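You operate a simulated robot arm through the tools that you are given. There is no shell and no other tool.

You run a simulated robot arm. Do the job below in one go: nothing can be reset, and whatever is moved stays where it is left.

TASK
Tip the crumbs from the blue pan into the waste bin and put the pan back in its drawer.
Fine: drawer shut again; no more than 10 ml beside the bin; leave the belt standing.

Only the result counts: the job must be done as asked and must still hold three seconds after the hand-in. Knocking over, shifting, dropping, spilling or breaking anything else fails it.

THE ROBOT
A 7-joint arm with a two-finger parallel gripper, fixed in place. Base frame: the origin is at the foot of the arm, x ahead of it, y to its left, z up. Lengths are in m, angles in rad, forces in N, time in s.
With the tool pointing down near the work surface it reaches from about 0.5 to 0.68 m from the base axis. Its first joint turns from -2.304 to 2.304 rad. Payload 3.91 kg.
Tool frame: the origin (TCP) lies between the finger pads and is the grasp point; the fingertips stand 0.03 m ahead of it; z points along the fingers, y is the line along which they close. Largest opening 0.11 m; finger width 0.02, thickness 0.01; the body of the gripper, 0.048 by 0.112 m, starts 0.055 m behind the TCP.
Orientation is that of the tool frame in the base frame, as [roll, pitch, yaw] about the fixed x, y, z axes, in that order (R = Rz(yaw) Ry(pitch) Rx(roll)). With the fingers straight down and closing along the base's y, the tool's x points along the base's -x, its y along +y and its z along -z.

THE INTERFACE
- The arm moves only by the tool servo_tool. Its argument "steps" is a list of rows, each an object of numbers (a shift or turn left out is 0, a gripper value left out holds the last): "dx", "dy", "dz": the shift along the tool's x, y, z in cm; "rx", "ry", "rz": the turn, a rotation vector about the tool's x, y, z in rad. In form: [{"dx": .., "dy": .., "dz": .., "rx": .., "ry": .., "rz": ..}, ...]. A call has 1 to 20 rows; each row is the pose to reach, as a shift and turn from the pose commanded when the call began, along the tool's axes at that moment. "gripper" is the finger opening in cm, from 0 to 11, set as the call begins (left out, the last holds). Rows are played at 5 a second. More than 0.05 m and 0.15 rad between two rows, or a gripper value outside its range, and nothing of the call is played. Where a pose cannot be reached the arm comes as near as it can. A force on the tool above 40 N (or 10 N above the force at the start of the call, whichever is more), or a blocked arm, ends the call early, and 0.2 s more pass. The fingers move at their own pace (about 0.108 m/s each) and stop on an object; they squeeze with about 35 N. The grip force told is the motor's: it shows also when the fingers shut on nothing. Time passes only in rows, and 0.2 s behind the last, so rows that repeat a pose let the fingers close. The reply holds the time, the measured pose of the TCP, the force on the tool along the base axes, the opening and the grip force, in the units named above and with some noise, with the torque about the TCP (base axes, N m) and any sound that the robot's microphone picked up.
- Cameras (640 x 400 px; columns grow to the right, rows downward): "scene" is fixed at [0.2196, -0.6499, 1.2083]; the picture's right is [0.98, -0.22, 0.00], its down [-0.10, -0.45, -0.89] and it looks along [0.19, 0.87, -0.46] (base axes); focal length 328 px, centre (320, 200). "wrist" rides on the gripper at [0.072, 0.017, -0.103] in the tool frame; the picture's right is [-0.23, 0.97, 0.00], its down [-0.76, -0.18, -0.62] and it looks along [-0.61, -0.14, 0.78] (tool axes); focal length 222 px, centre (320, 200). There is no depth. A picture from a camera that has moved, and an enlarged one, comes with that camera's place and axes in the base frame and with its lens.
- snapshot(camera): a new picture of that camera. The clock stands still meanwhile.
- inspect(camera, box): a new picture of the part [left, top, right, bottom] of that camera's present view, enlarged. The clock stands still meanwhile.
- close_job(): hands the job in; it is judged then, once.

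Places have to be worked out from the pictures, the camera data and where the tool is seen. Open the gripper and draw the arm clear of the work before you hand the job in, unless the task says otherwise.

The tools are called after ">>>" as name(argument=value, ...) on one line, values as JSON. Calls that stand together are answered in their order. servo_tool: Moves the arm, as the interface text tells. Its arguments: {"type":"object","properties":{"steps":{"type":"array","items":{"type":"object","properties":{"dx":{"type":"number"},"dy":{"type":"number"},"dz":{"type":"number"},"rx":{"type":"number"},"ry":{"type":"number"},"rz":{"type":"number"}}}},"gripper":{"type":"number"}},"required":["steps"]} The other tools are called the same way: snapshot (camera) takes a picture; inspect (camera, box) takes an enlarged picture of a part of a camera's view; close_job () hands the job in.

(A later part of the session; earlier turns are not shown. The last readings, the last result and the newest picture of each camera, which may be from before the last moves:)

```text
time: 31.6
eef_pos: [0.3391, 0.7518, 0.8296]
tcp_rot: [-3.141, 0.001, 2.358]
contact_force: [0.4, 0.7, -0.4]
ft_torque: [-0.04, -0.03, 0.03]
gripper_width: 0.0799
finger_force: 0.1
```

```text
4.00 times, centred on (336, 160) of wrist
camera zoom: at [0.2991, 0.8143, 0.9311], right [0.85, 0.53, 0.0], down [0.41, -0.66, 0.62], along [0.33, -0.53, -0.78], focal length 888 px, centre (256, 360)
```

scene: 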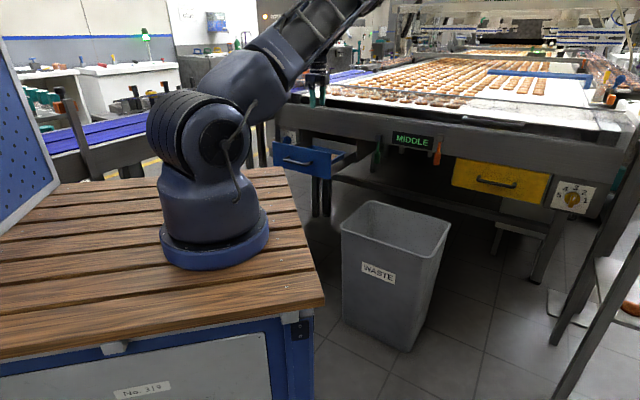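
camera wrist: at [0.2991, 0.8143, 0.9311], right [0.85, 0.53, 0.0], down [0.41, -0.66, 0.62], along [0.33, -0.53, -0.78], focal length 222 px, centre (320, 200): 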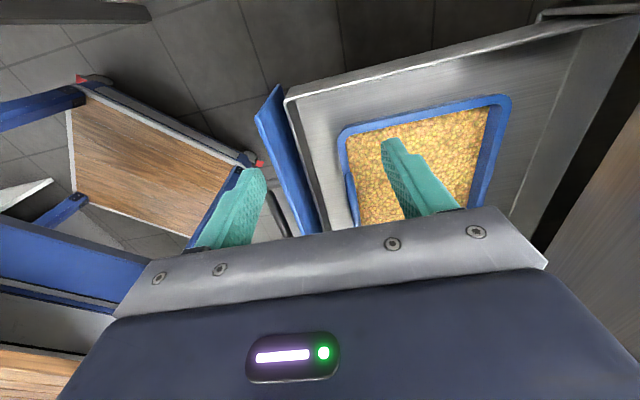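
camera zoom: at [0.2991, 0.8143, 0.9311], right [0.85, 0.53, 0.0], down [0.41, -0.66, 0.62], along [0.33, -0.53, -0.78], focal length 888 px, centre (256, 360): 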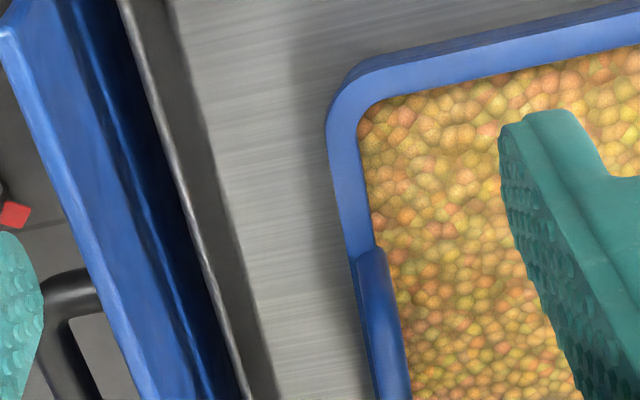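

Handle geometry is clear now: arch bar centre at z≈0.722, D≈0.787, sideways -0.216…-0.126, flush with the rim lip (z≈0.69) below it; the drawer plate top is at z≈0.773. Before touching the pan I want to test, empty-handed and high above the bin, that the arm can do the pouring turn; I rise and swing over there.

>>> servo_tool(steps=[{"dy": -1, "dz": -4}, {"dx": -3, "dy": -2, "dz": -8}, {"dx": -7, "dy": -3, "dz": -12, "rz": -0.08}, {"dx": -11, "dy": -4, "dz": -12, "rz": -0.16}, {"dx": -15, "dy": -5, "dz": -12, "rz": -0.24}, {"dx": -19, "dy": -5, "dz": -12, "rz": -0.32}, {"dx": -23, "dy": -5, "dz": -12, "rz": -0.4}, {"dx": -27, "dy": -5, "dz": -12, "rz": -0.48}, {"dx": -31, "dy": -5, "dz": -12, "rz": -0.56}, {"dx": -35, "dy": -5, "dz": -12, "rz": -0.64}, {"dx": -39, "dy": -5, "dz": -12, "rz": -0.72}, {"dx": -43, "dy": -5, "dz": -12, "rz": -0.8}, {"dx": -47, "dy": -4, "dz": -12, "rz": -0.88}, {"dx": -51, "dy": -4, "dz": -12, "rz": -0.96}, {"dx": -55, "dy": -3, "dz": -12, "rz": -1.04}, {"dx": -59, "dy": -2, "dz": -12, "rz": -1.12}, {"dx": -62, "dy": -2, "dz": -12, "rz": -1.18}, {"dx": -64.6, "dy": -1.4, "dz": -12, "rz": -1.24}], gripper=3)

>>> snapshot(camera="scene")

>>> snapshot(camera="wrist")

```text
refused: row 2 steps farther than a row can; nothing moved
```

```text
taken
```

scene: 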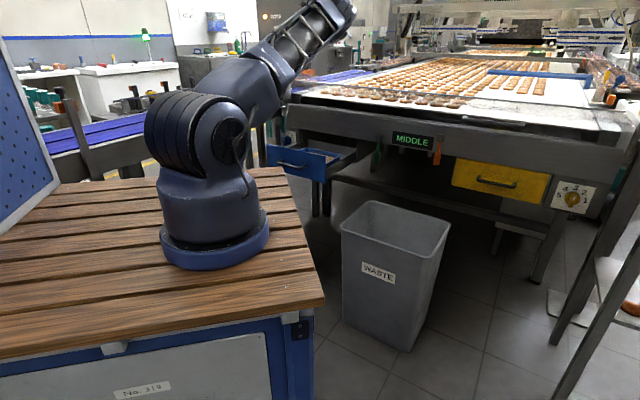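

```text
taken
camera wrist: at [0.2991, 0.8143, 0.9311], right [0.85, 0.53, 0.0], down [0.41, -0.66, 0.62], along [0.33, -0.53, -0.78], focal length 222 px, centre (320, 200)
```

wrist: 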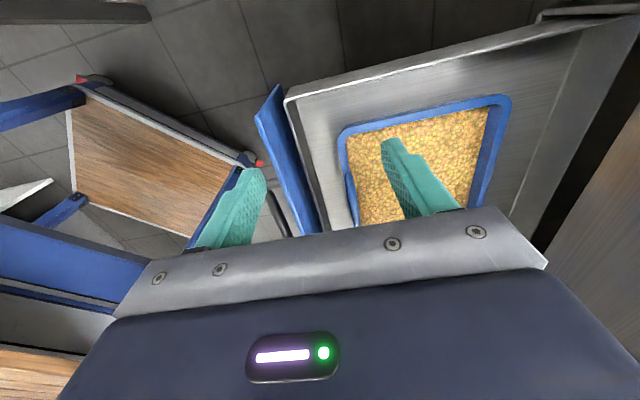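

The call was refused because some rows stepped more than 5 cm. I rise first, then traverse with smaller rows.

>>> servo_tool(steps=[{"dy": -1, "dz": -4}, {"dx": -1, "dy": -2, "dz": -8}, {"dx": -3, "dy": -3, "dz": -12}, {"dx": -7, "dy": -4, "dz": -12, "rz": -0.08}, {"dx": -11, "dy": -5, "dz": -12, "rz": -0.16}, {"dx": -15, "dy": -5, "dz": -12, "rz": -0.24}, {"dx": -19, "dy": -5, "dz": -12, "rz": -0.32}, {"dx": -23, "dy": -5, "dz": -12, "rz": -0.4}, {"dx": -27, "dy": -5, "dz": -12, "rz": -0.48}, {"dx": -31, "dy": -5, "dz": -12, "rz": -0.56}, {"dx": -35, "dy": -5, "dz": -12, "rz": -0.64}, {"dx": -39, "dy": -5, "dz": -12, "rz": -0.72}, {"dx": -43, "dy": -5, "dz": -12, "rz": -0.8}, {"dx": -47, "dy": -4, "dz": -12, "rz": -0.88}, {"dx": -51, "dy": -4, "dz": -12, "rz": -0.96}, {"dx": -55, "dy": -3, "dz": -12, "rz": -1.04}, {"dx": -59, "dy": -2, "dz": -12, "rz": -1.12}, {"dx": -62, "dy": -2, "dz": -12, "rz": -1.18}, {"dx": -64.6, "dy": -1.4, "dz": -12, "rz": -1.24}], gripper=3)

>>> snapshot(camera="scene")

>>> snapshot(camera="wrist")

```text
time: 35.6
eef_pos: [0.7886, 0.2858, 0.9493]
tcp_rot: [3.141, 0.0, -2.682]
contact_force: [-0.4, -1.1, 0.3]
ft_torque: [-0.02, -0.04, 0.0]
gripper_width: 0.0298
finger_force: 0.1
```

```text
taken
```

scene: 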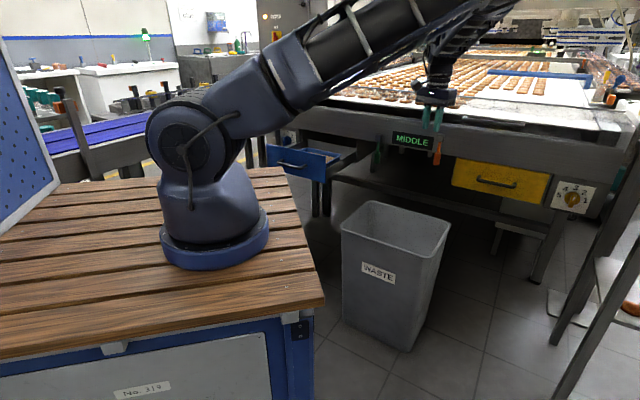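

```text
taken
camera wrist: at [0.7164, 0.2667, 1.052], right [-0.23, 0.97, 0.0], down [0.76, 0.18, 0.62], along [0.61, 0.14, -0.78], focal length 222 px, centre (320, 200)
```

wrist: 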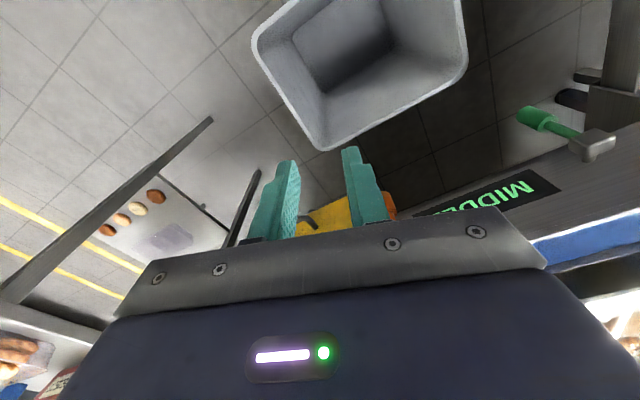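

The arm reaches over the bin with the tool turned to yaw -2.68; the bin's rim centre re-measures at about (0.74, 0.36), z≈0.53. I now rehearse, empty-handed, the descent and the pouring turn (tool swinging up and outward) to see how far the wrist can go.

>>> servo_tool(steps=[{"dx": -1, "dz": 4}, {"dx": -2, "dz": 8}, {"dx": -3, "dz": 12}, {"dx": -3, "dz": 16}, {"dx": -3, "dz": 18, "ry": -0.14}, {"dx": -3, "dz": 18, "ry": -0.28}, {"dx": -3, "dz": 18, "ry": -0.42}, {"dx": -3, "dz": 18, "ry": -0.56}, {"dx": -3, "dz": 18, "ry": -0.7}, {"dx": -3, "dz": 18, "ry": -0.84}, {"dx": -2.5, "dz": 18, "ry": -0.98}, {"dx": -2, "dz": 18, "ry": -1.12}, {"dx": -1.5, "dz": 18, "ry": -1.26}, {"dx": -1, "dz": 18, "ry": -1.4}, {"dx": 0, "dz": 18, "ry": -1.54}, {"dx": 1, "dz": 18, "ry": -1.68}, {"dx": 2, "dz": 18, "ry": -1.82}, {"dx": 3, "dz": 18, "ry": -1.96}, {"dx": 4, "dz": 18, "ry": -2.1}])

>>> snapshot(camera="scene")

```text
time: 39.6
eef_pos: [0.7504, 0.2656, 0.7701]
tcp_rot: [0.0, 1.038, 0.458]
contact_force: [-0.3, 0.2, 0.7]
ft_torque: [0.04, 0.01, 0.01]
gripper_width: 0.03
finger_force: 0.0
```

```text
taken
```

scene: 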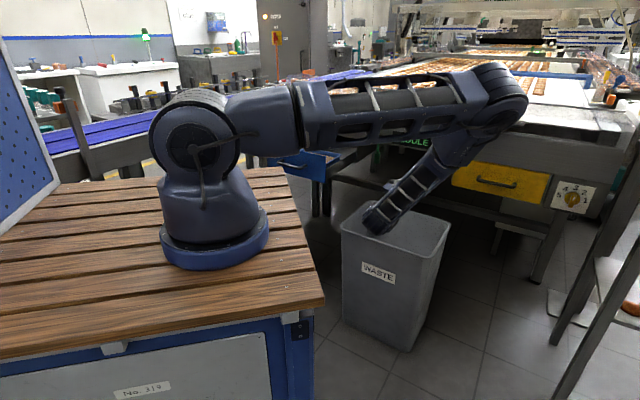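

The pour rotation of about 120° is reachable without contact at the tool, but the elbow swings out low over the machine. I check closely how near the elbow is to the belt and the forearm to the bin.

>>> inspect(camera="scene", box=[380, 50, 560, 170])

>>> inspect(camera="scene", box=[320, 140, 480, 260])

>>> snapshot(camera="wrist")

```text
3.33 times, centred on (470, 110) of scene
camera zoom: at [0.2196, -0.6499, 1.2083], right [0.98, -0.22, 0.0], down [-0.1, -0.45, -0.89], along [0.19, 0.87, -0.46], focal length 1092 px, centre (-180, 500)
```

zoom: 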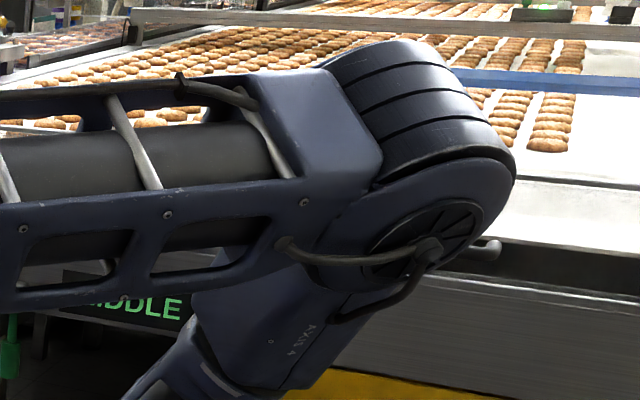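

```text
3.33 times, centred on (400, 200) of scene
camera zoom: at [0.2196, -0.6499, 1.2083], right [0.98, -0.22, 0.0], down [-0.1, -0.45, -0.89], along [0.19, 0.87, -0.46], focal length 1092 px, centre (53, 200)
```

zoom: 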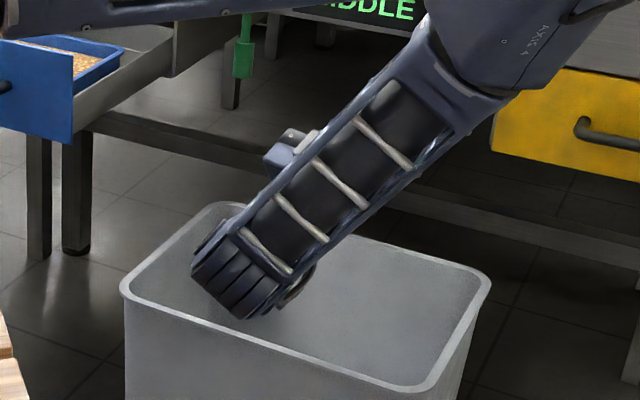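

```text
taken
camera wrist: at [0.6955, 0.2565, 0.6546], right [-0.53, 0.82, 0.2], down [-0.75, -0.57, 0.34], along [0.39, 0.03, 0.92], focal length 222 px, centre (320, 200)
```

wrist: 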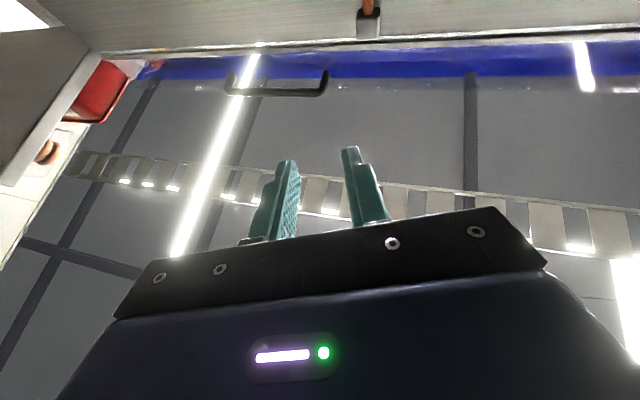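

The pose is reachable and contact-free, but the forearm folds close beside the hand there, so with a pan sideways it could be tight. A safer pour is over the pan's back edge with the pan hanging below the hand, which needs about 180° of extra yaw; I turn back to vertical and test that wrist range.

>>> servo_tool(steps=[{"dx": -1, "dz": 0.6, "ry": 0.14}, {"dx": -2, "dz": 1.2, "ry": 0.28}, {"dx": -3, "dz": 1.7, "ry": 0.42}, {"dx": -4, "dz": 2.3, "ry": 0.56}, {"dx": -5, "dz": 2.9, "ry": 0.7}, {"dx": -6, "dz": 3.5, "ry": 0.84}, {"dx": -6.9, "dz": 4, "ry": 0.98}, {"dx": -6.9, "dz": 4, "ry": 1.12}, {"dx": -6.9, "dz": 4, "ry": 1.26}, {"dx": -6.9, "dz": 4, "ry": 1.4}, {"dx": -6.9, "dz": 4, "ry": 1.54}, {"dx": -6.9, "dz": 4, "ry": 1.68}, {"dx": -6.9, "dz": 4, "ry": 1.82}, {"dx": -6.9, "dz": 4, "ry": 1.96}, {"dx": -6.9, "dz": 4, "ry": 2.1}])

>>> servo_tool(steps=[{"rz": -0.14}, {"rz": -0.28}, {"rz": -0.42}, {"rz": -0.56}, {"rz": -0.7}, {"rz": -0.84}, {"rz": -0.98}, {"rz": -1.12}, {"rz": -1.26}, {"rz": -1.4}])

>>> snapshot(camera="scene")

```text
time: 42.9
eef_pos: [0.75, 0.2652, 0.8487]
tcp_rot: [-3.139, -0.002, -2.683]
contact_force: [-0.1, 0.1, 0.1]
ft_torque: [0.0, 0.0, 0.04]
gripper_width: 0.0297
finger_force: 0.1
```

```text
time: 45.0
eef_pos: [0.7511, 0.2668, 0.8495]
tcp_rot: [-3.141, 0.0, -1.283]
contact_force: [0.7, 0.3, 0.9]
ft_torque: [-0.01, -0.02, 0.01]
gripper_width: 0.0301
finger_force: 0.1
```

```text
taken
```

scene: 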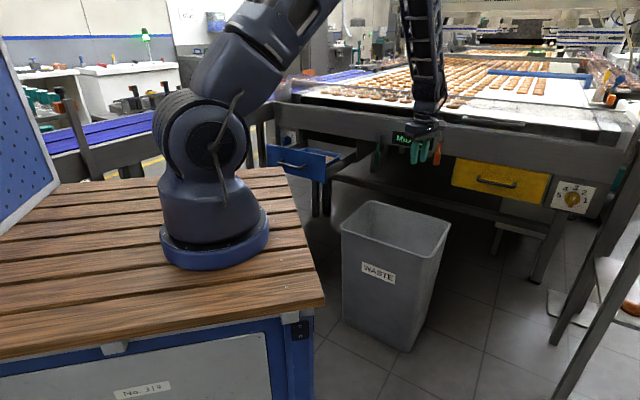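

Yaw far beyond is reachable, but a pan held with its outer end near D≈0.92 would come close to the levers on the fascia (they stick out to D≈0.93), which I must not touch. Better: keep the pick yaw (pan pointing along the face normal, D 0.69–0.88) and roll about that axis toward the right, pouring over the pan's left edge along the bin's long side; I rehearse this empty-handed.

>>> servo_tool(steps=[{"dx": -0.2, "dy": 0.3, "rz": 0.14}, {"dx": -0.4, "dy": 0.6, "rz": 0.28}, {"dx": -0.6, "dy": 0.9, "rz": 0.42}, {"dx": -0.8, "dy": 1.2, "rz": 0.56}, {"dx": -1.0, "dy": 1.5, "rz": 0.7}, {"dx": -1.2, "dy": 1.8, "rz": 0.84}, {"dx": -1.4, "dy": 2.1, "rz": 0.98}, {"dx": -1.6, "dy": 2.4, "rz": 1.12}, {"dx": -1.8, "dy": 2.7, "rz": 1.26}, {"dx": -2.0, "dy": 3.0, "rz": 1.4}, {"dx": -2.2, "dy": 3.3, "rz": 1.54}, {"dx": -2.4, "dy": 3.6, "rz": 1.68}, {"dx": -2.5, "dy": 3.9, "rz": 1.82}, {"dx": -2.5, "dy": 4.2, "rz": 1.96}, {"dx": -2.5, "dy": 4.2, "rz": 2.1}, {"dx": -2.5, "dy": 4.2, "rz": 2.24}, {"dx": -2.5, "dy": 4.2, "dz": 1, "rz": 2.38}, {"dx": -2.5, "dy": 4.2, "dz": 2, "rz": 2.52}, {"dx": -2.5, "dy": 4.2, "dz": 4, "rz": 2.644}])

>>> snapshot(camera="wrist")

```text
time: 49.0
eef_pos: [0.7041, 0.2776, 0.81]
tcp_rot: [-3.141, 0.0, 2.353]
contact_force: [-1.5, 0.8, 0.6]
ft_torque: [-0.01, -0.01, 0.01]
gripper_width: 0.0302
finger_force: 0.0
```

```text
taken
camera wrist: at [0.6651, 0.3399, 0.9125], right [0.85, 0.52, 0.0], down [0.41, -0.67, 0.62], along [0.33, -0.53, -0.78], focal length 222 px, centre (320, 200)
```

wrist: 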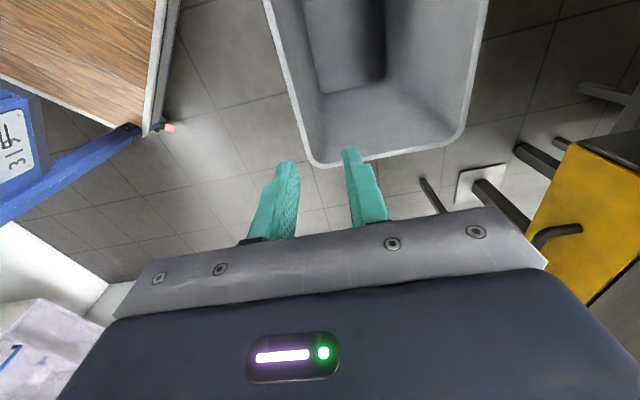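

The bin measures about D 0.652–0.912, sideways 0.10–0.44, rim z≈0.53. Now I rehearse the roll to the right in place.

>>> servo_tool(steps=[{"dz": 2.5, "ry": -0.14}, {"dz": 5, "ry": -0.28}, {"dz": 5, "ry": -0.42}, {"dz": 5, "ry": -0.56}, {"dz": 5, "ry": -0.7}, {"dz": 5, "ry": -0.84}, {"dz": 5, "ry": -0.98}, {"dx": 0.5, "dz": 5, "ry": -1.12}, {"dx": 1.2, "dz": 5, "ry": -1.26}, {"dx": 2, "dz": 5, "ry": -1.4}, {"dx": 3, "dz": 5, "ry": -1.54}, {"dx": 3.7, "dz": 5, "ry": -1.68}, {"dx": 4.5, "dz": 5, "ry": -1.82}, {"dx": 5.3, "dz": 5, "ry": -1.96}, {"dx": 6, "dz": 5, "ry": -2.1}])

>>> snapshot(camera="scene")

>>> inspect(camera="scene", box=[300, 60, 500, 260])

>>> snapshot(camera="wrist")

```text
time: 52.5
eef_pos: [0.653, 0.351, 0.7916]
tcp_rot: [0.143, 1.138, -0.658]
contact_force: [-0.1, -0.1, 0.3]
ft_torque: [0.01, 0.0, 0.02]
gripper_width: 0.03
finger_force: 0.0
stopped in row 15: the arm was blocked; the commanded pose is now the measured one
```

```text
taken
```

scene: 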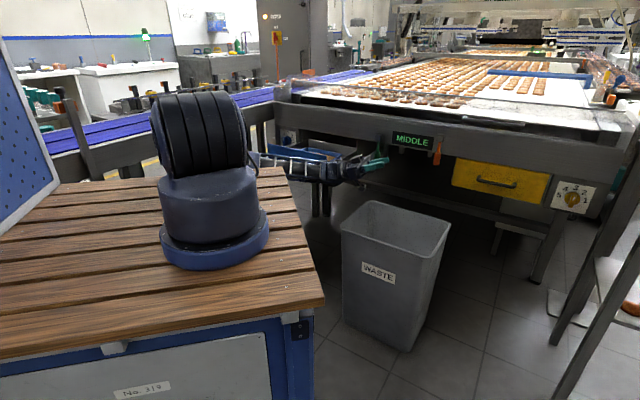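

```text
2.00 times, centred on (400, 160) of scene
camera zoom: at [0.2196, -0.6499, 1.2083], right [0.98, -0.22, 0.0], down [-0.1, -0.45, -0.89], along [0.19, 0.87, -0.46], focal length 655 px, centre (160, 280)
```

zoom: 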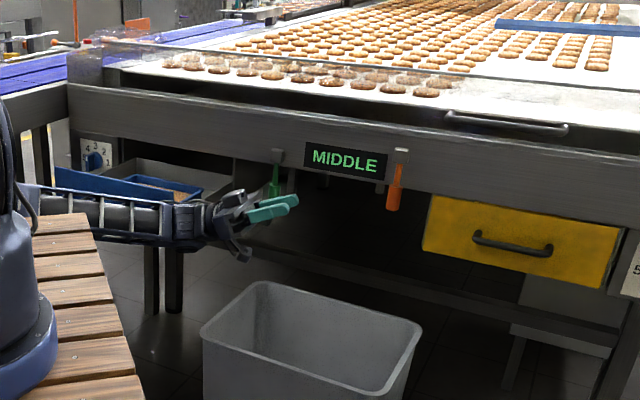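

```text
taken
camera wrist: at [0.6233, 0.413, 0.6835], right [0.61, 0.74, 0.26], down [-0.77, 0.48, 0.42], along [0.19, -0.46, 0.87], focal length 222 px, centre (320, 200)
```

wrist: 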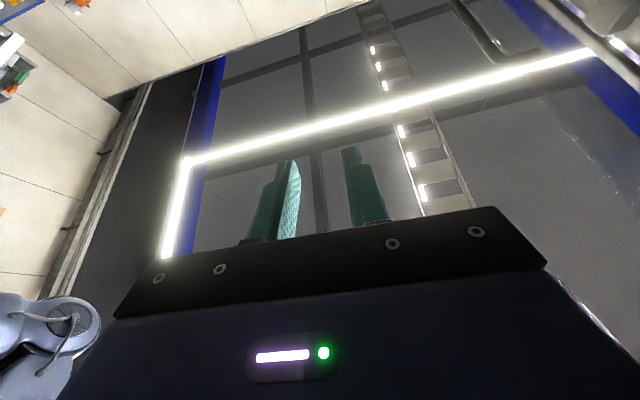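

That roll direction drives the arm into an awkward posture with the forearm low near the open drawer, and it stopped just short ("blocked"). I check whether the drawer or pan were disturbed before backing out.

>>> inspect(camera="scene", box=[240, 110, 400, 210])

>>> inspect(camera="scene", box=[130, 60, 290, 220])

```text
4.00 times, centred on (320, 160) of scene
camera zoom: at [0.2196, -0.6499, 1.2083], right [0.98, -0.22, 0.0], down [-0.1, -0.45, -0.89], along [0.19, 0.87, -0.46], focal length 1310 px, centre (320, 360)
```

zoom: 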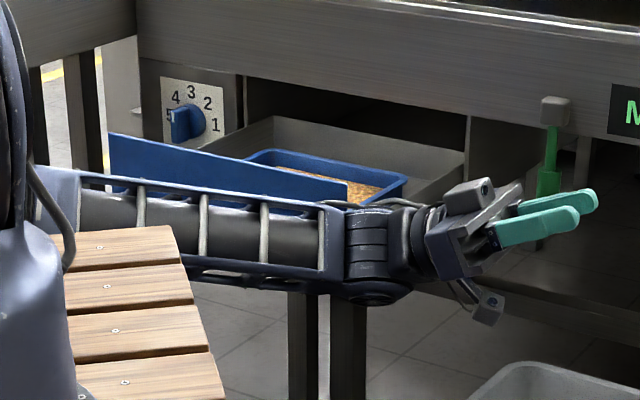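

```text
2.50 times, centred on (210, 140) of scene
camera zoom: at [0.2196, -0.6499, 1.2083], right [0.98, -0.22, 0.0], down [-0.1, -0.45, -0.89], along [0.19, 0.87, -0.46], focal length 819 px, centre (595, 350)
```

zoom: 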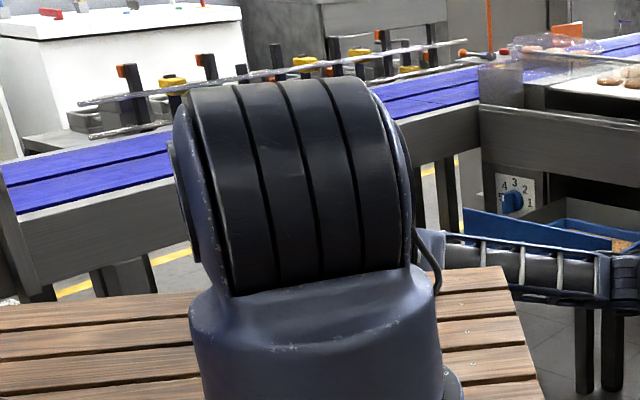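

Nothing has moved (drawer plate is at exactly the same pixels). I back out along the same path to the vertical pose.

>>> servo_tool(steps=[{"dx": 0, "dy": -0.1, "dz": 0.5, "rx": 0.0027, "ry": 0.14, "rz": -0.004}, {"dx": -0.1, "dy": -0.2, "dz": 1.2, "rx": 0.0055, "ry": 0.28, "rz": -0.008}, {"dx": -0.3, "dy": -0.3, "dz": 2, "rx": 0.008, "ry": 0.42, "rz": -0.012}, {"dx": -0.4, "dy": -0.4, "dz": 2.8, "rx": 0.011, "ry": 0.56, "rz": -0.016}, {"dx": -0.5, "dy": -0.5, "dz": 3.6, "rx": 0.0137, "ry": 0.7, "rz": -0.02}, {"dx": -0.7, "dy": -0.6, "dz": 4.4, "rx": 0.0164, "ry": 0.84, "rz": -0.025}, {"dx": -0.8, "dy": -0.7, "dz": 5.2, "rx": 0.019, "ry": 0.98, "rz": -0.029}, {"dx": -0.9, "dy": -0.8, "dz": 6, "rx": 0.022, "ry": 1.12, "rz": -0.033}, {"dx": -1.1, "dy": -0.9, "dz": 6.8, "rx": 0.0246, "ry": 1.26, "rz": -0.037}, {"dx": -1.2, "dy": -1.0, "dz": 7.6, "rx": 0.0273, "ry": 1.4, "rz": -0.041}, {"dx": -1.3, "dy": -1.0, "dz": 8.4, "rx": 0.03, "ry": 1.54, "rz": -0.045}, {"dx": -1.5, "dy": -1.1, "dz": 9.2, "rx": 0.033, "ry": 1.68, "rz": -0.05}, {"dx": -1.6, "dy": -1.2, "dz": 10, "rx": 0.0355, "ry": 1.82, "rz": -0.054}, {"dx": -1.7, "dy": -1.2, "dz": 10.4, "rx": 0.038, "ry": 1.93, "rz": -0.057}, {"dx": -1.7, "dy": -1.2, "dz": 10.4, "rx": 0.039, "ry": 2.0, "rz": -0.059}])

>>> snapshot(camera="scene")

```text
time: 55.6
eef_pos: [0.7032, 0.2786, 0.8482]
tcp_rot: [3.141, -0.005, 2.354]
contact_force: [-0.5, -0.2, -0.1]
ft_torque: [-0.03, -0.03, -0.02]
gripper_width: 0.0298
finger_force: 0.0
```

```text
taken
```

scene: 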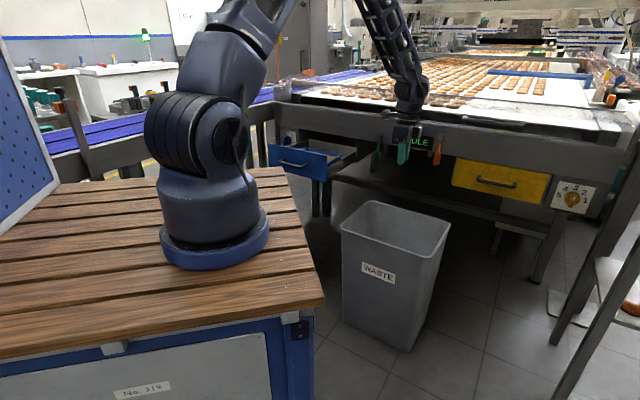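

Back to vertical. Now I rehearse the mirror roll (tool swinging to point left, pouring over the pan's right edge), where the wrist folds less.

>>> servo_tool(steps=[{"dx": 2, "dz": 2, "ry": 0.1}, {"dx": 4, "dz": 4, "ry": 0.24}, {"dx": 6, "dz": 6, "ry": 0.38}, {"dx": 7, "dz": 8, "ry": 0.52}, {"dx": 7, "dz": 8, "ry": 0.66}, {"dx": 7, "dz": 8, "ry": 0.8}, {"dx": 6.5, "dz": 8, "ry": 0.94}, {"dx": 6, "dz": 8, "ry": 1.08}, {"dx": 5, "dz": 8, "ry": 1.22}])

>>> snapshot(camera="scene")

```text
time: 57.6
eef_pos: [0.6697, 0.3145, 0.7708]
tcp_rot: [3.139, -1.226, 2.356]
contact_force: [-0.2, 0.1, 0.2]
ft_torque: [-0.03, -0.02, 0.0]
gripper_width: 0.03
finger_force: 0.0
```

```text
taken
```

scene: 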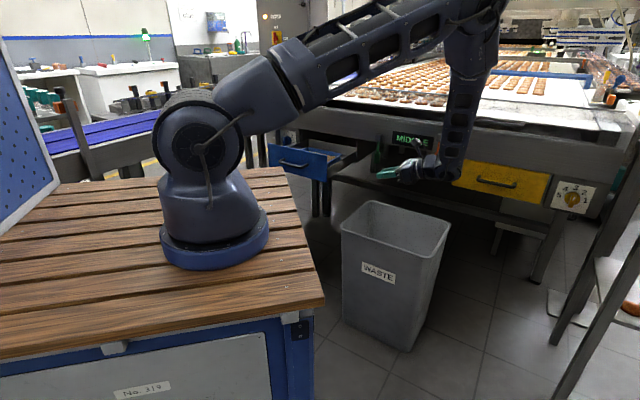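

This posture is natural: elbow up, forearm vertical, hand pointing left. I continue the rehearsal to about 125°.

>>> servo_tool(steps=[{"dx": 0, "dz": 0, "ry": 0.12}, {"dx": 0.3, "dz": 0.9, "ry": 0.24}, {"dx": 0.6, "dz": -1.8, "ry": 0.36}, {"dx": 0.9, "dz": -2.7, "ry": 0.48}, {"dx": 1.2, "dz": -3.6, "ry": 0.6}, {"dx": 1.5, "dz": -4.5, "ry": 0.72}, {"dx": 1.8, "dz": -5.4, "ry": 0.84}, {"dx": 1.8, "dz": -5.4, "ry": 0.94}])

>>> snapshot(camera="scene")

>>> inspect(camera="scene", box=[340, 60, 540, 260])

```text
time: 59.5
eef_pos: [0.7012, 0.2818, 0.8035]
tcp_rot: [-0.001, -0.979, -0.789]
contact_force: [-0.5, -0.9, 1.0]
ft_torque: [0.0, -0.02, -0.03]
gripper_width: 0.0301
finger_force: 0.0
```

```text
taken
```

scene: 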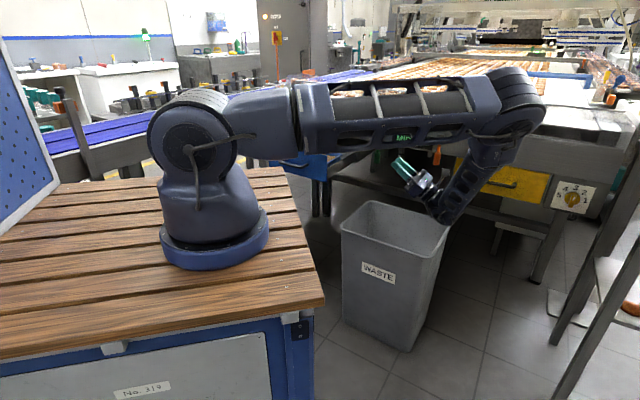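

```text
2.00 times, centred on (440, 160) of scene
camera zoom: at [0.2196, -0.6499, 1.2083], right [0.98, -0.22, 0.0], down [-0.1, -0.45, -0.89], along [0.19, 0.87, -0.46], focal length 655 px, centre (80, 280)
```

zoom: 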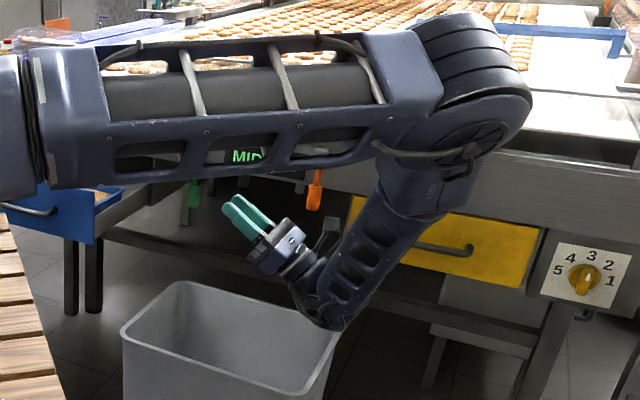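

The roll to 124° works with the arm in a clean posture, away from fascia, levers and bin. I'll pour this way; now I swing back to vertical, moving toward the drawer.

>>> servo_tool(steps=[{"dx": 0.1, "dy": -0.2, "dz": 0.8, "ry": -0.135}, {"dx": 0.2, "dy": -0.4, "dz": 2, "ry": -0.27}, {"dx": 0.3, "dy": -0.6, "dz": 3.5, "ry": -0.405}, {"dx": 0.4, "dy": -0.8, "dz": 5, "ry": -0.54}, {"dx": 0.4, "dy": -1.0, "dz": 6.5, "ry": -0.675}, {"dx": 0.5, "dy": -1.2, "dz": 8, "ry": -0.81}, {"dx": 0.5, "dy": -1.4, "dz": 9.5, "ry": -0.945}, {"dx": 0.6, "dy": -1.6, "dz": 11, "ry": -1.08}, {"dx": 0.7, "dy": -1.8, "dz": 12.5, "ry": -1.215}, {"dx": 0.8, "dy": -2.0, "dz": 14, "ry": -1.35}, {"dx": 0.8, "dy": -2.2, "dz": 15.5, "ry": -1.485}, {"dx": 0.9, "dy": -2.4, "dz": 17, "ry": -1.62}, {"dx": 1.0, "dy": -2.7, "dz": 19, "ry": -1.755}, {"dx": 1.1, "dy": -3.0, "dz": 21, "ry": -1.89}, {"dx": 1.2, "dy": -3.3, "dz": 23, "ry": -2.025}, {"dx": 1.2, "dy": -3.6, "dz": 24.5, "ry": -2.1625}])

>>> snapshot(camera="scene")

```text
time: 62.9
eef_pos: [0.5372, 0.3973, 0.9512]
tcp_rot: [-3.141, 0.002, 2.352]
contact_force: [0.8, -0.6, 0.1]
ft_torque: [0.0, 0.06, -0.02]
gripper_width: 0.0304
finger_force: 0.0
```

```text
taken
```

scene: 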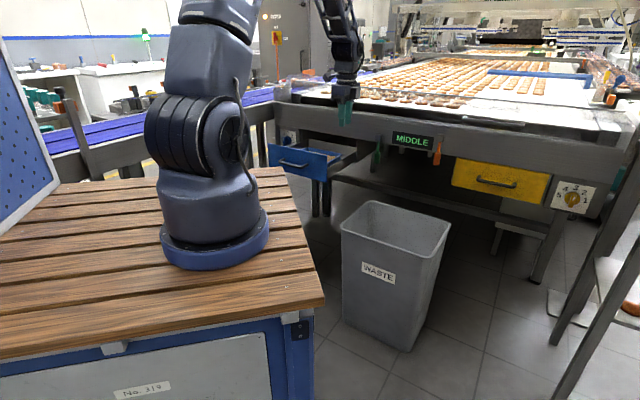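

Now I go above the pan handle: traverse at height, then lower to z≈0.82 with a 12° lean so the gripper body clears the drawer plate.

>>> servo_tool(steps=[{"dx": 3, "dy": 1.4}, {"dx": 6, "dy": 2.8}, {"dx": 9, "dy": 4.2}, {"dx": 12, "dy": 5.6}, {"dx": 15, "dy": 7}, {"dx": 18, "dy": 8.5}, {"dx": 21, "dy": 10}, {"dx": 24, "dy": 11.4}, {"dx": 27, "dy": 12.8}, {"dx": 27, "dy": 12.8, "dz": 3, "rx": 0.07}, {"dx": 27, "dy": 12.8, "dz": 6, "rx": 0.14}, {"dx": 27, "dy": 12.8, "dz": 9, "rx": 0.21}, {"dx": 27, "dy": 12.8, "dz": 12, "rx": 0.21}], gripper=3)

>>> snapshot(camera="wrist")

>>> inspect(camera="wrist", box=[220, 80, 420, 230])

>>> inspect(camera="scene", box=[256, 90, 396, 190])

```text
time: 65.7
eef_pos: [0.4366, 0.6781, 0.8315]
tcp_rot: [-2.932, 0.0, 2.352]
contact_force: [-0.4, 0.1, 0.3]
ft_torque: [0.02, -0.05, -0.01]
gripper_width: 0.03
finger_force: 0.1
```

```text
taken
camera wrist: at [0.4126, 0.7555, 0.9288], right [0.84, 0.51, -0.2], down [0.51, -0.57, 0.65], along [0.21, -0.64, -0.73], focal length 222 px, centre (320, 200)
```

wrist: 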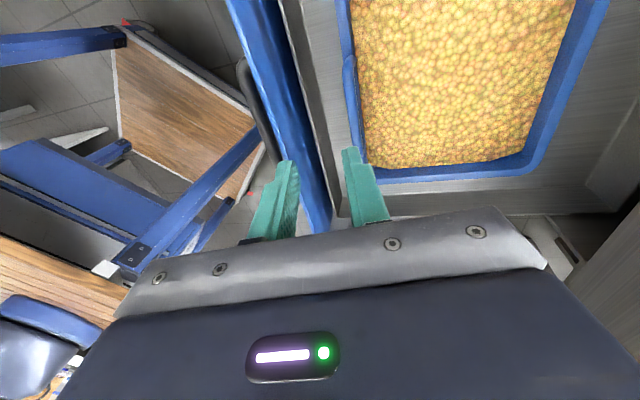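

```text
2.67 times, centred on (320, 155) of wrist
camera zoom: at [0.4126, 0.7555, 0.9288], right [0.84, 0.51, -0.2], down [0.51, -0.57, 0.65], along [0.21, -0.64, -0.73], focal length 592 px, centre (320, 320)
```

zoom: 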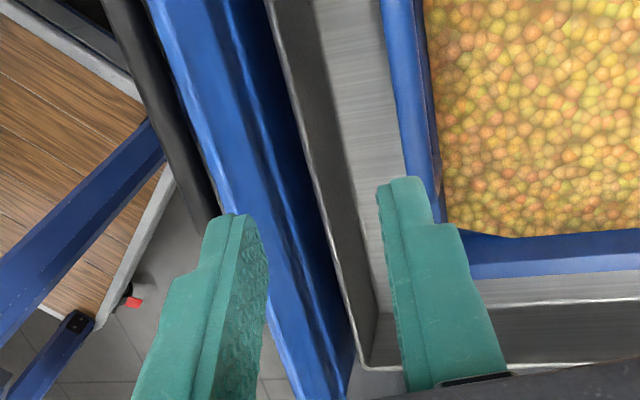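

```text
4.00 times, centred on (326, 140) of scene
camera zoom: at [0.2196, -0.6499, 1.2083], right [0.98, -0.22, 0.0], down [-0.1, -0.45, -0.89], along [0.19, 0.87, -0.46], focal length 1310 px, centre (296, 440)
```

zoom: 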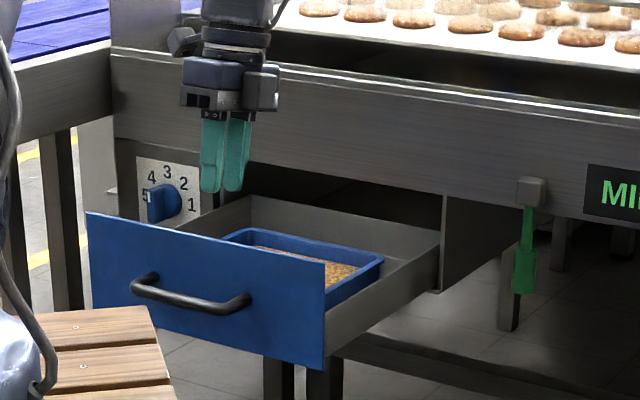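

Tool stands over the handle at D=0.788, z=0.83. I zoom on the arch to check its lateral line-up with the fingers before going down.

>>> inspect(camera="wrist", box=[320, 30, 416, 190])

>>> inspect(camera="wrist", box=[320, 40, 384, 80])

```text
2.50 times, centred on (368, 110) of wrist
camera zoom: at [0.4126, 0.7555, 0.9288], right [0.84, 0.51, -0.2], down [0.51, -0.57, 0.65], along [0.21, -0.64, -0.73], focal length 555 px, centre (200, 425)
```

zoom: 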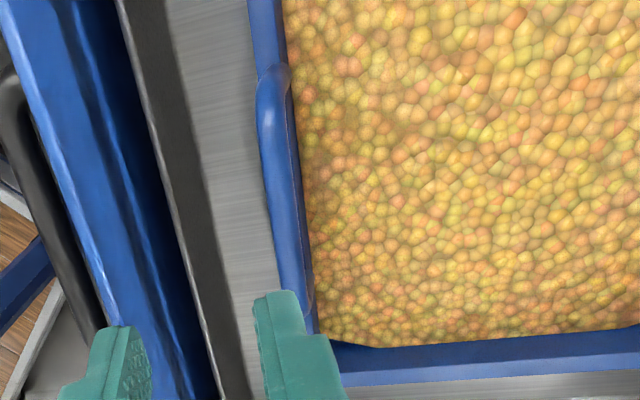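

```text
10.00 times, centred on (352, 60) of wrist
camera zoom: at [0.4126, 0.7555, 0.9288], right [0.84, 0.51, -0.2], down [0.51, -0.57, 0.65], along [0.21, -0.64, -0.73], focal length 2221 px, centre (0, 1600)
```

zoom: 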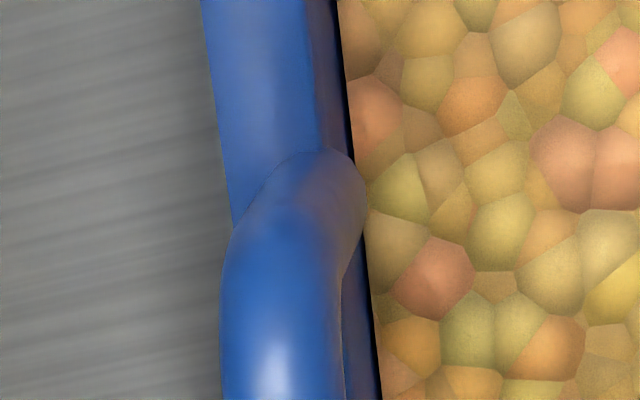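

The scene shows the drawer was nudged in about 1 cm during the abandoned rehearsal (arch now at D≈0.796); still fine. I descend straddling the arch to z≈0.755 first and check.

>>> servo_tool(steps=[{"dx": 0.1, "dy": 0.8, "dz": 1.2}, {"dx": 0.3, "dy": 1.4, "dz": 3}, {"dx": 0.4, "dy": 2.0, "dz": 5}, {"dx": 0.4, "dy": 2.5, "dz": 7.2}, {"dx": 0.4, "dy": 2.5, "dz": 7.2}])

>>> inspect(camera="wrist", box=[240, 80, 400, 240])

>>> inspect(camera="scene", box=[266, 90, 366, 180])

```text
time: 66.8
eef_pos: [0.4383, 0.6855, 0.7525]
tcp_rot: [-2.93, -0.001, 2.354]
contact_force: [0.8, -0.6, 0.1]
ft_torque: [0.0, -0.01, -0.01]
gripper_width: 0.0299
finger_force: 0.0
```

```text
2.50 times, centred on (320, 160) of wrist
camera zoom: at [0.4146, 0.7642, 0.8495], right [0.84, 0.51, -0.2], down [0.51, -0.57, 0.65], along [0.21, -0.64, -0.73], focal length 555 px, centre (320, 300)
```

zoom: 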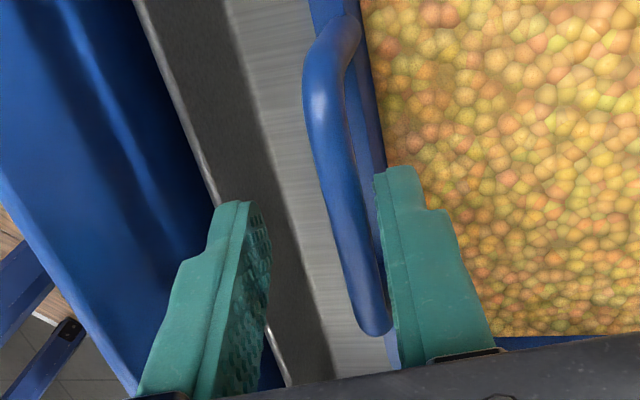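

```text
4.44 times, centred on (316, 135) of scene
camera zoom: at [0.2196, -0.6499, 1.2083], right [0.98, -0.22, 0.0], down [-0.1, -0.45, -0.89], along [0.19, 0.87, -0.46], focal length 1456 px, centre (338, 489)
```

zoom: 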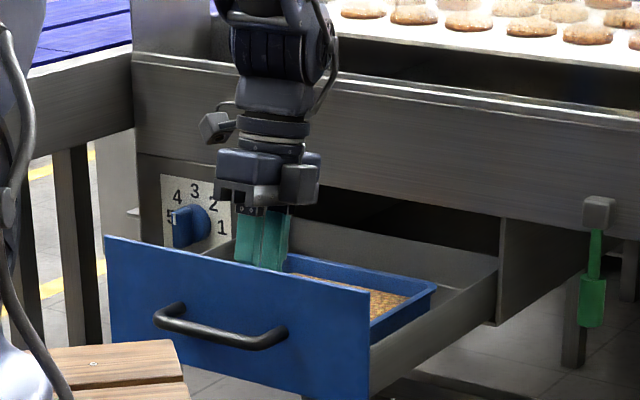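

Triangulating again: the tube's centre is at D≈0.797, z≈0.725, standing over the rim lip (outer edge D≈0.790, z≈0.692). I shift 1.1 cm toward the face and then slide down along the tool axis so the fingers straddle tube and rim lip, stopping at TCP z≈0.714.

>>> servo_tool(steps=[{"dy": 0.55, "dz": -0.12}, {"dy": 1.08, "dz": -0.23}, {"dy": 1.08, "dz": 0.7}, {"dy": 1.08, "dz": 1.7}, {"dy": 1.08, "dz": 2.7}, {"dy": 1.08, "dz": 3.65}, {"dy": 1.08, "dz": 3.65}])

>>> inspect(camera="wrist", box=[240, 80, 400, 240])

>>> inspect(camera="scene", box=[266, 90, 366, 180])

```text
time: 68.5
eef_pos: [0.4412, 0.6895, 0.7156]
tcp_rot: [-2.93, 0.0, 2.352]
contact_force: [-0.1, 0.3, -0.2]
ft_torque: [0.0, 0.01, -0.01]
gripper_width: 0.0297
finger_force: 0.1
```

```text
2.50 times, centred on (320, 160) of wrist
camera zoom: at [0.418, 0.7672, 0.8131], right [0.84, 0.51, -0.2], down [0.51, -0.57, 0.65], along [0.21, -0.64, -0.73], focal length 555 px, centre (320, 300)
```

zoom: 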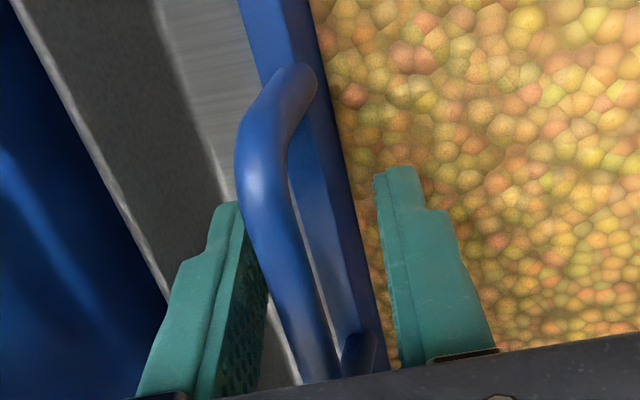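

```text
4.44 times, centred on (316, 135) of scene
camera zoom: at [0.2196, -0.6499, 1.2083], right [0.98, -0.22, 0.0], down [-0.1, -0.45, -0.89], along [0.19, 0.87, -0.46], focal length 1456 px, centre (338, 489)
```

zoom: 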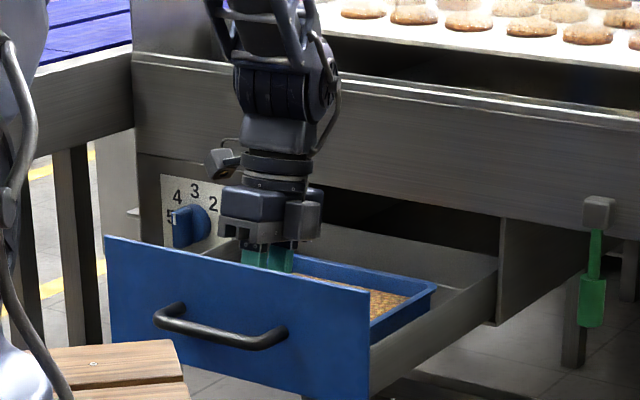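

No contact; tube and rim lip are both between the fingers. I close the gripper on the pan handle.

>>> servo_tool(steps=[{"dz": 0}, {"dz": 0}, {"dz": 0}, {"dz": 0}], gripper=0)

>>> inspect(camera="wrist", box=[240, 80, 400, 240])

>>> inspect(camera="scene", box=[266, 90, 366, 180])

```text
time: 69.5
eef_pos: [0.4433, 0.6897, 0.7165]
tcp_rot: [-2.931, 0.001, 2.353]
contact_force: [-0.2, 1.9, 6.9]
ft_torque: [1.19, -0.91, 0.08]
gripper_width: 0.0146
finger_force: 35.1
```

```text
2.50 times, centred on (320, 160) of wrist
camera zoom: at [0.418, 0.7673, 0.8137], right [0.84, 0.51, -0.2], down [0.51, -0.57, 0.65], along [0.21, -0.64, -0.74], focal length 555 px, centre (320, 300)
```

zoom: 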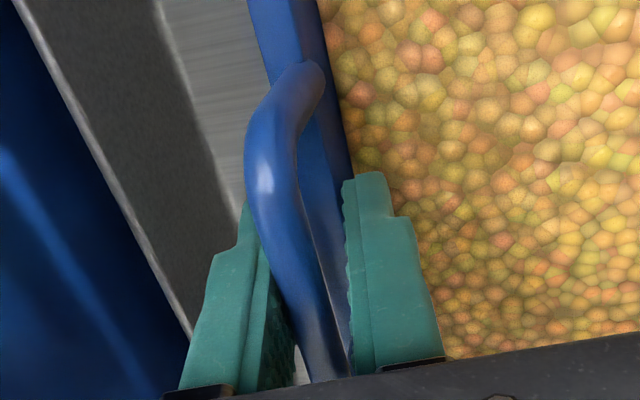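

```text
4.44 times, centred on (316, 135) of scene
camera zoom: at [0.2196, -0.6499, 1.2083], right [0.98, -0.22, 0.0], down [-0.1, -0.45, -0.89], along [0.19, 0.87, -0.46], focal length 1456 px, centre (338, 489)
```

zoom: 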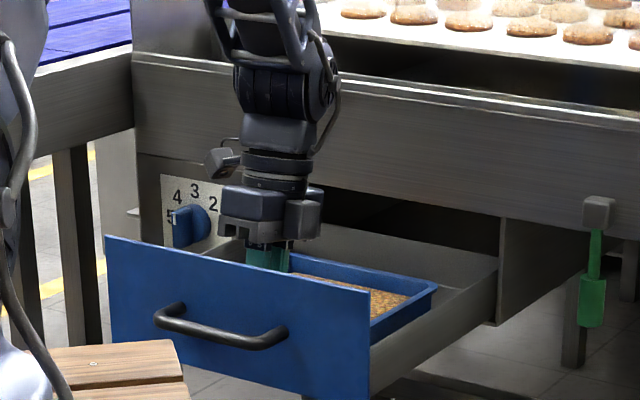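

The grip holds (1.46 cm, 35 N), with a ~1.5 Nm clamp couple from the lean. I lift slowly while straightening the tool toward vertical and drawing back 1 cm, then check how the pan hangs.

>>> servo_tool(steps=[{"dy": -0.34, "dz": -0.64, "rx": -0.05}, {"dy": -0.78, "dz": -1.27, "rx": -0.1}, {"dy": -1.22, "dz": -1.89, "rx": -0.15}, {"dy": -1.6, "dz": -2.73, "rx": -0.2}, {"dy": -1.6, "dz": -2.73, "rx": -0.2}])

>>> snapshot(camera="wrist")

>>> inspect(camera="scene", box=[266, 90, 386, 180])

```text
time: 70.7
eef_pos: [0.4345, 0.6833, 0.7461]
tcp_rot: [-3.131, 0.001, 2.353]
contact_force: [-0.1, 0.9, -1.6]
ft_torque: [-0.12, 0.13, -0.01]
gripper_width: 0.009
finger_force: 35.7
```

```text
taken
camera wrist: at [0.3958, 0.7458, 0.8493], right [0.85, 0.53, -0.01], down [0.41, -0.66, 0.63], along [0.32, -0.54, -0.78], focal length 222 px, centre (320, 200)
```

wrist: 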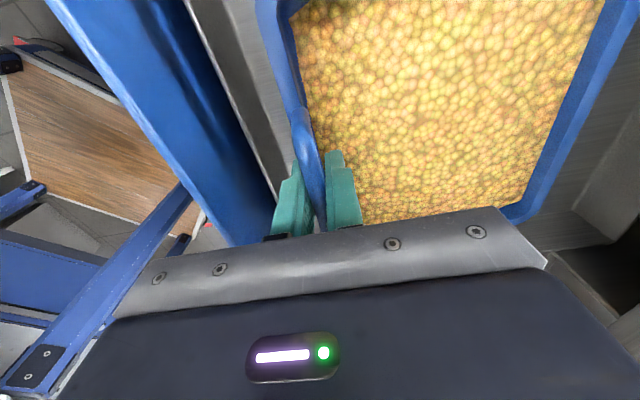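

```text
4.44 times, centred on (326, 135) of scene
camera zoom: at [0.2196, -0.6499, 1.2083], right [0.98, -0.22, 0.0], down [-0.1, -0.45, -0.89], along [0.19, 0.87, -0.46], focal length 1456 px, centre (293, 489)
```

zoom: 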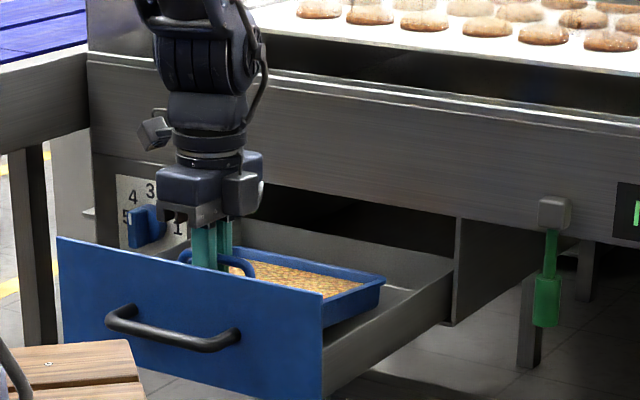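

The tube is held (0.9 cm) and the front is up; the load reading is still small, so the back may rest on the drawer floor. I lift another 2.5 cm and look again.

>>> servo_tool(steps=[{"dz": -0.6}, {"dz": -1.2}, {"dz": -1.8}, {"dz": -2.5}, {"dz": -2.5}])

>>> snapshot(camera="wrist")

>>> inspect(camera="scene", box=[266, 90, 386, 180])

```text
time: 71.8
eef_pos: [0.4354, 0.6831, 0.771]
tcp_rot: [-3.131, -0.001, 2.353]
contact_force: [0.5, -0.4, -2.3]
ft_torque: [-0.09, 0.11, -0.01]
gripper_width: 0.0093
finger_force: 35.2
```

```text
taken
camera wrist: at [0.3965, 0.7456, 0.8733], right [0.85, 0.53, -0.01], down [0.42, -0.66, 0.63], along [0.32, -0.54, -0.78], focal length 222 px, centre (320, 200)
```

wrist: 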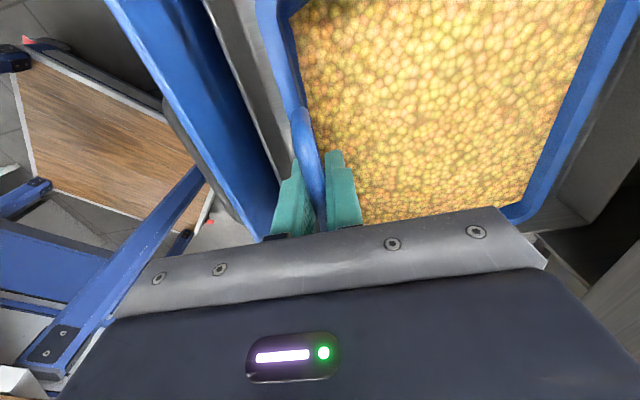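

```text
4.44 times, centred on (326, 135) of scene
camera zoom: at [0.2196, -0.6499, 1.2083], right [0.98, -0.22, 0.0], down [-0.1, -0.45, -0.89], along [0.19, 0.87, -0.46], focal length 1456 px, centre (293, 489)
```

zoom: 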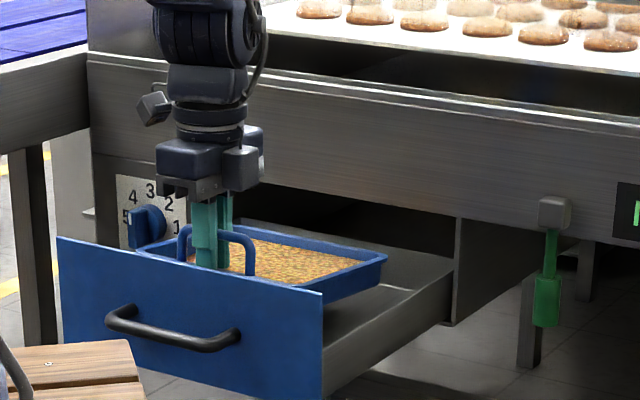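

The pan now hangs clear and essentially level, about 2–2.5 N, rigid in the grip. I lift it straight up 13 cm so its bottom clears the drawer plate.

>>> servo_tool(steps=[{"dz": -0.7}, {"dz": -1.8}, {"dz": -3.1}, {"dz": -4.4}, {"dz": -5.7}, {"dz": -7}, {"dz": -8.3}, {"dz": -9.6}, {"dz": -10.9}, {"dz": -12.2}, {"dz": -13}, {"dz": -13}])

>>> snapshot(camera="wrist")

>>> inspect(camera="scene", box=[256, 70, 396, 180])

```text
time: 74.5
eef_pos: [0.4345, 0.6852, 0.9009]
tcp_rot: [-3.131, 0.0, 2.352]
contact_force: [0.0, 0.2, -2.2]
ft_torque: [-0.06, 0.14, 0.0]
gripper_width: 0.0092
finger_force: 35.1
```

```text
taken
camera wrist: at [0.3964, 0.7478, 1.0044], right [0.85, 0.53, -0.01], down [0.41, -0.66, 0.63], along [0.32, -0.54, -0.78], focal length 222 px, centre (320, 200)
```

wrist: 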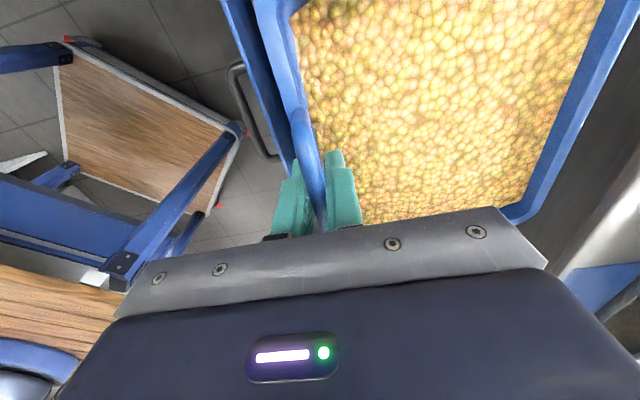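

```text
3.64 times, centred on (326, 125) of scene
camera zoom: at [0.2196, -0.6499, 1.2083], right [0.98, -0.22, 0.0], down [-0.1, -0.45, -0.89], along [0.19, 0.87, -0.46], focal length 1191 px, centre (298, 473)
```

zoom: 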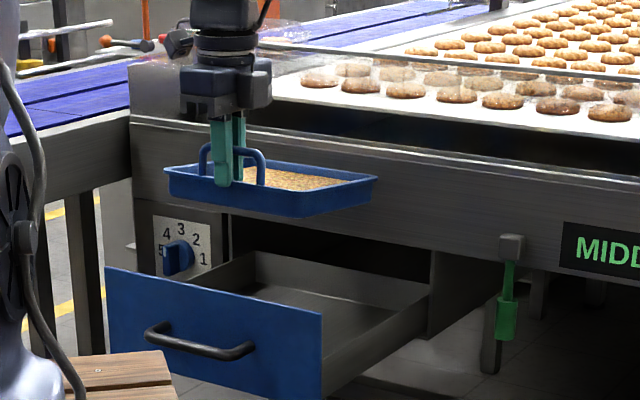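

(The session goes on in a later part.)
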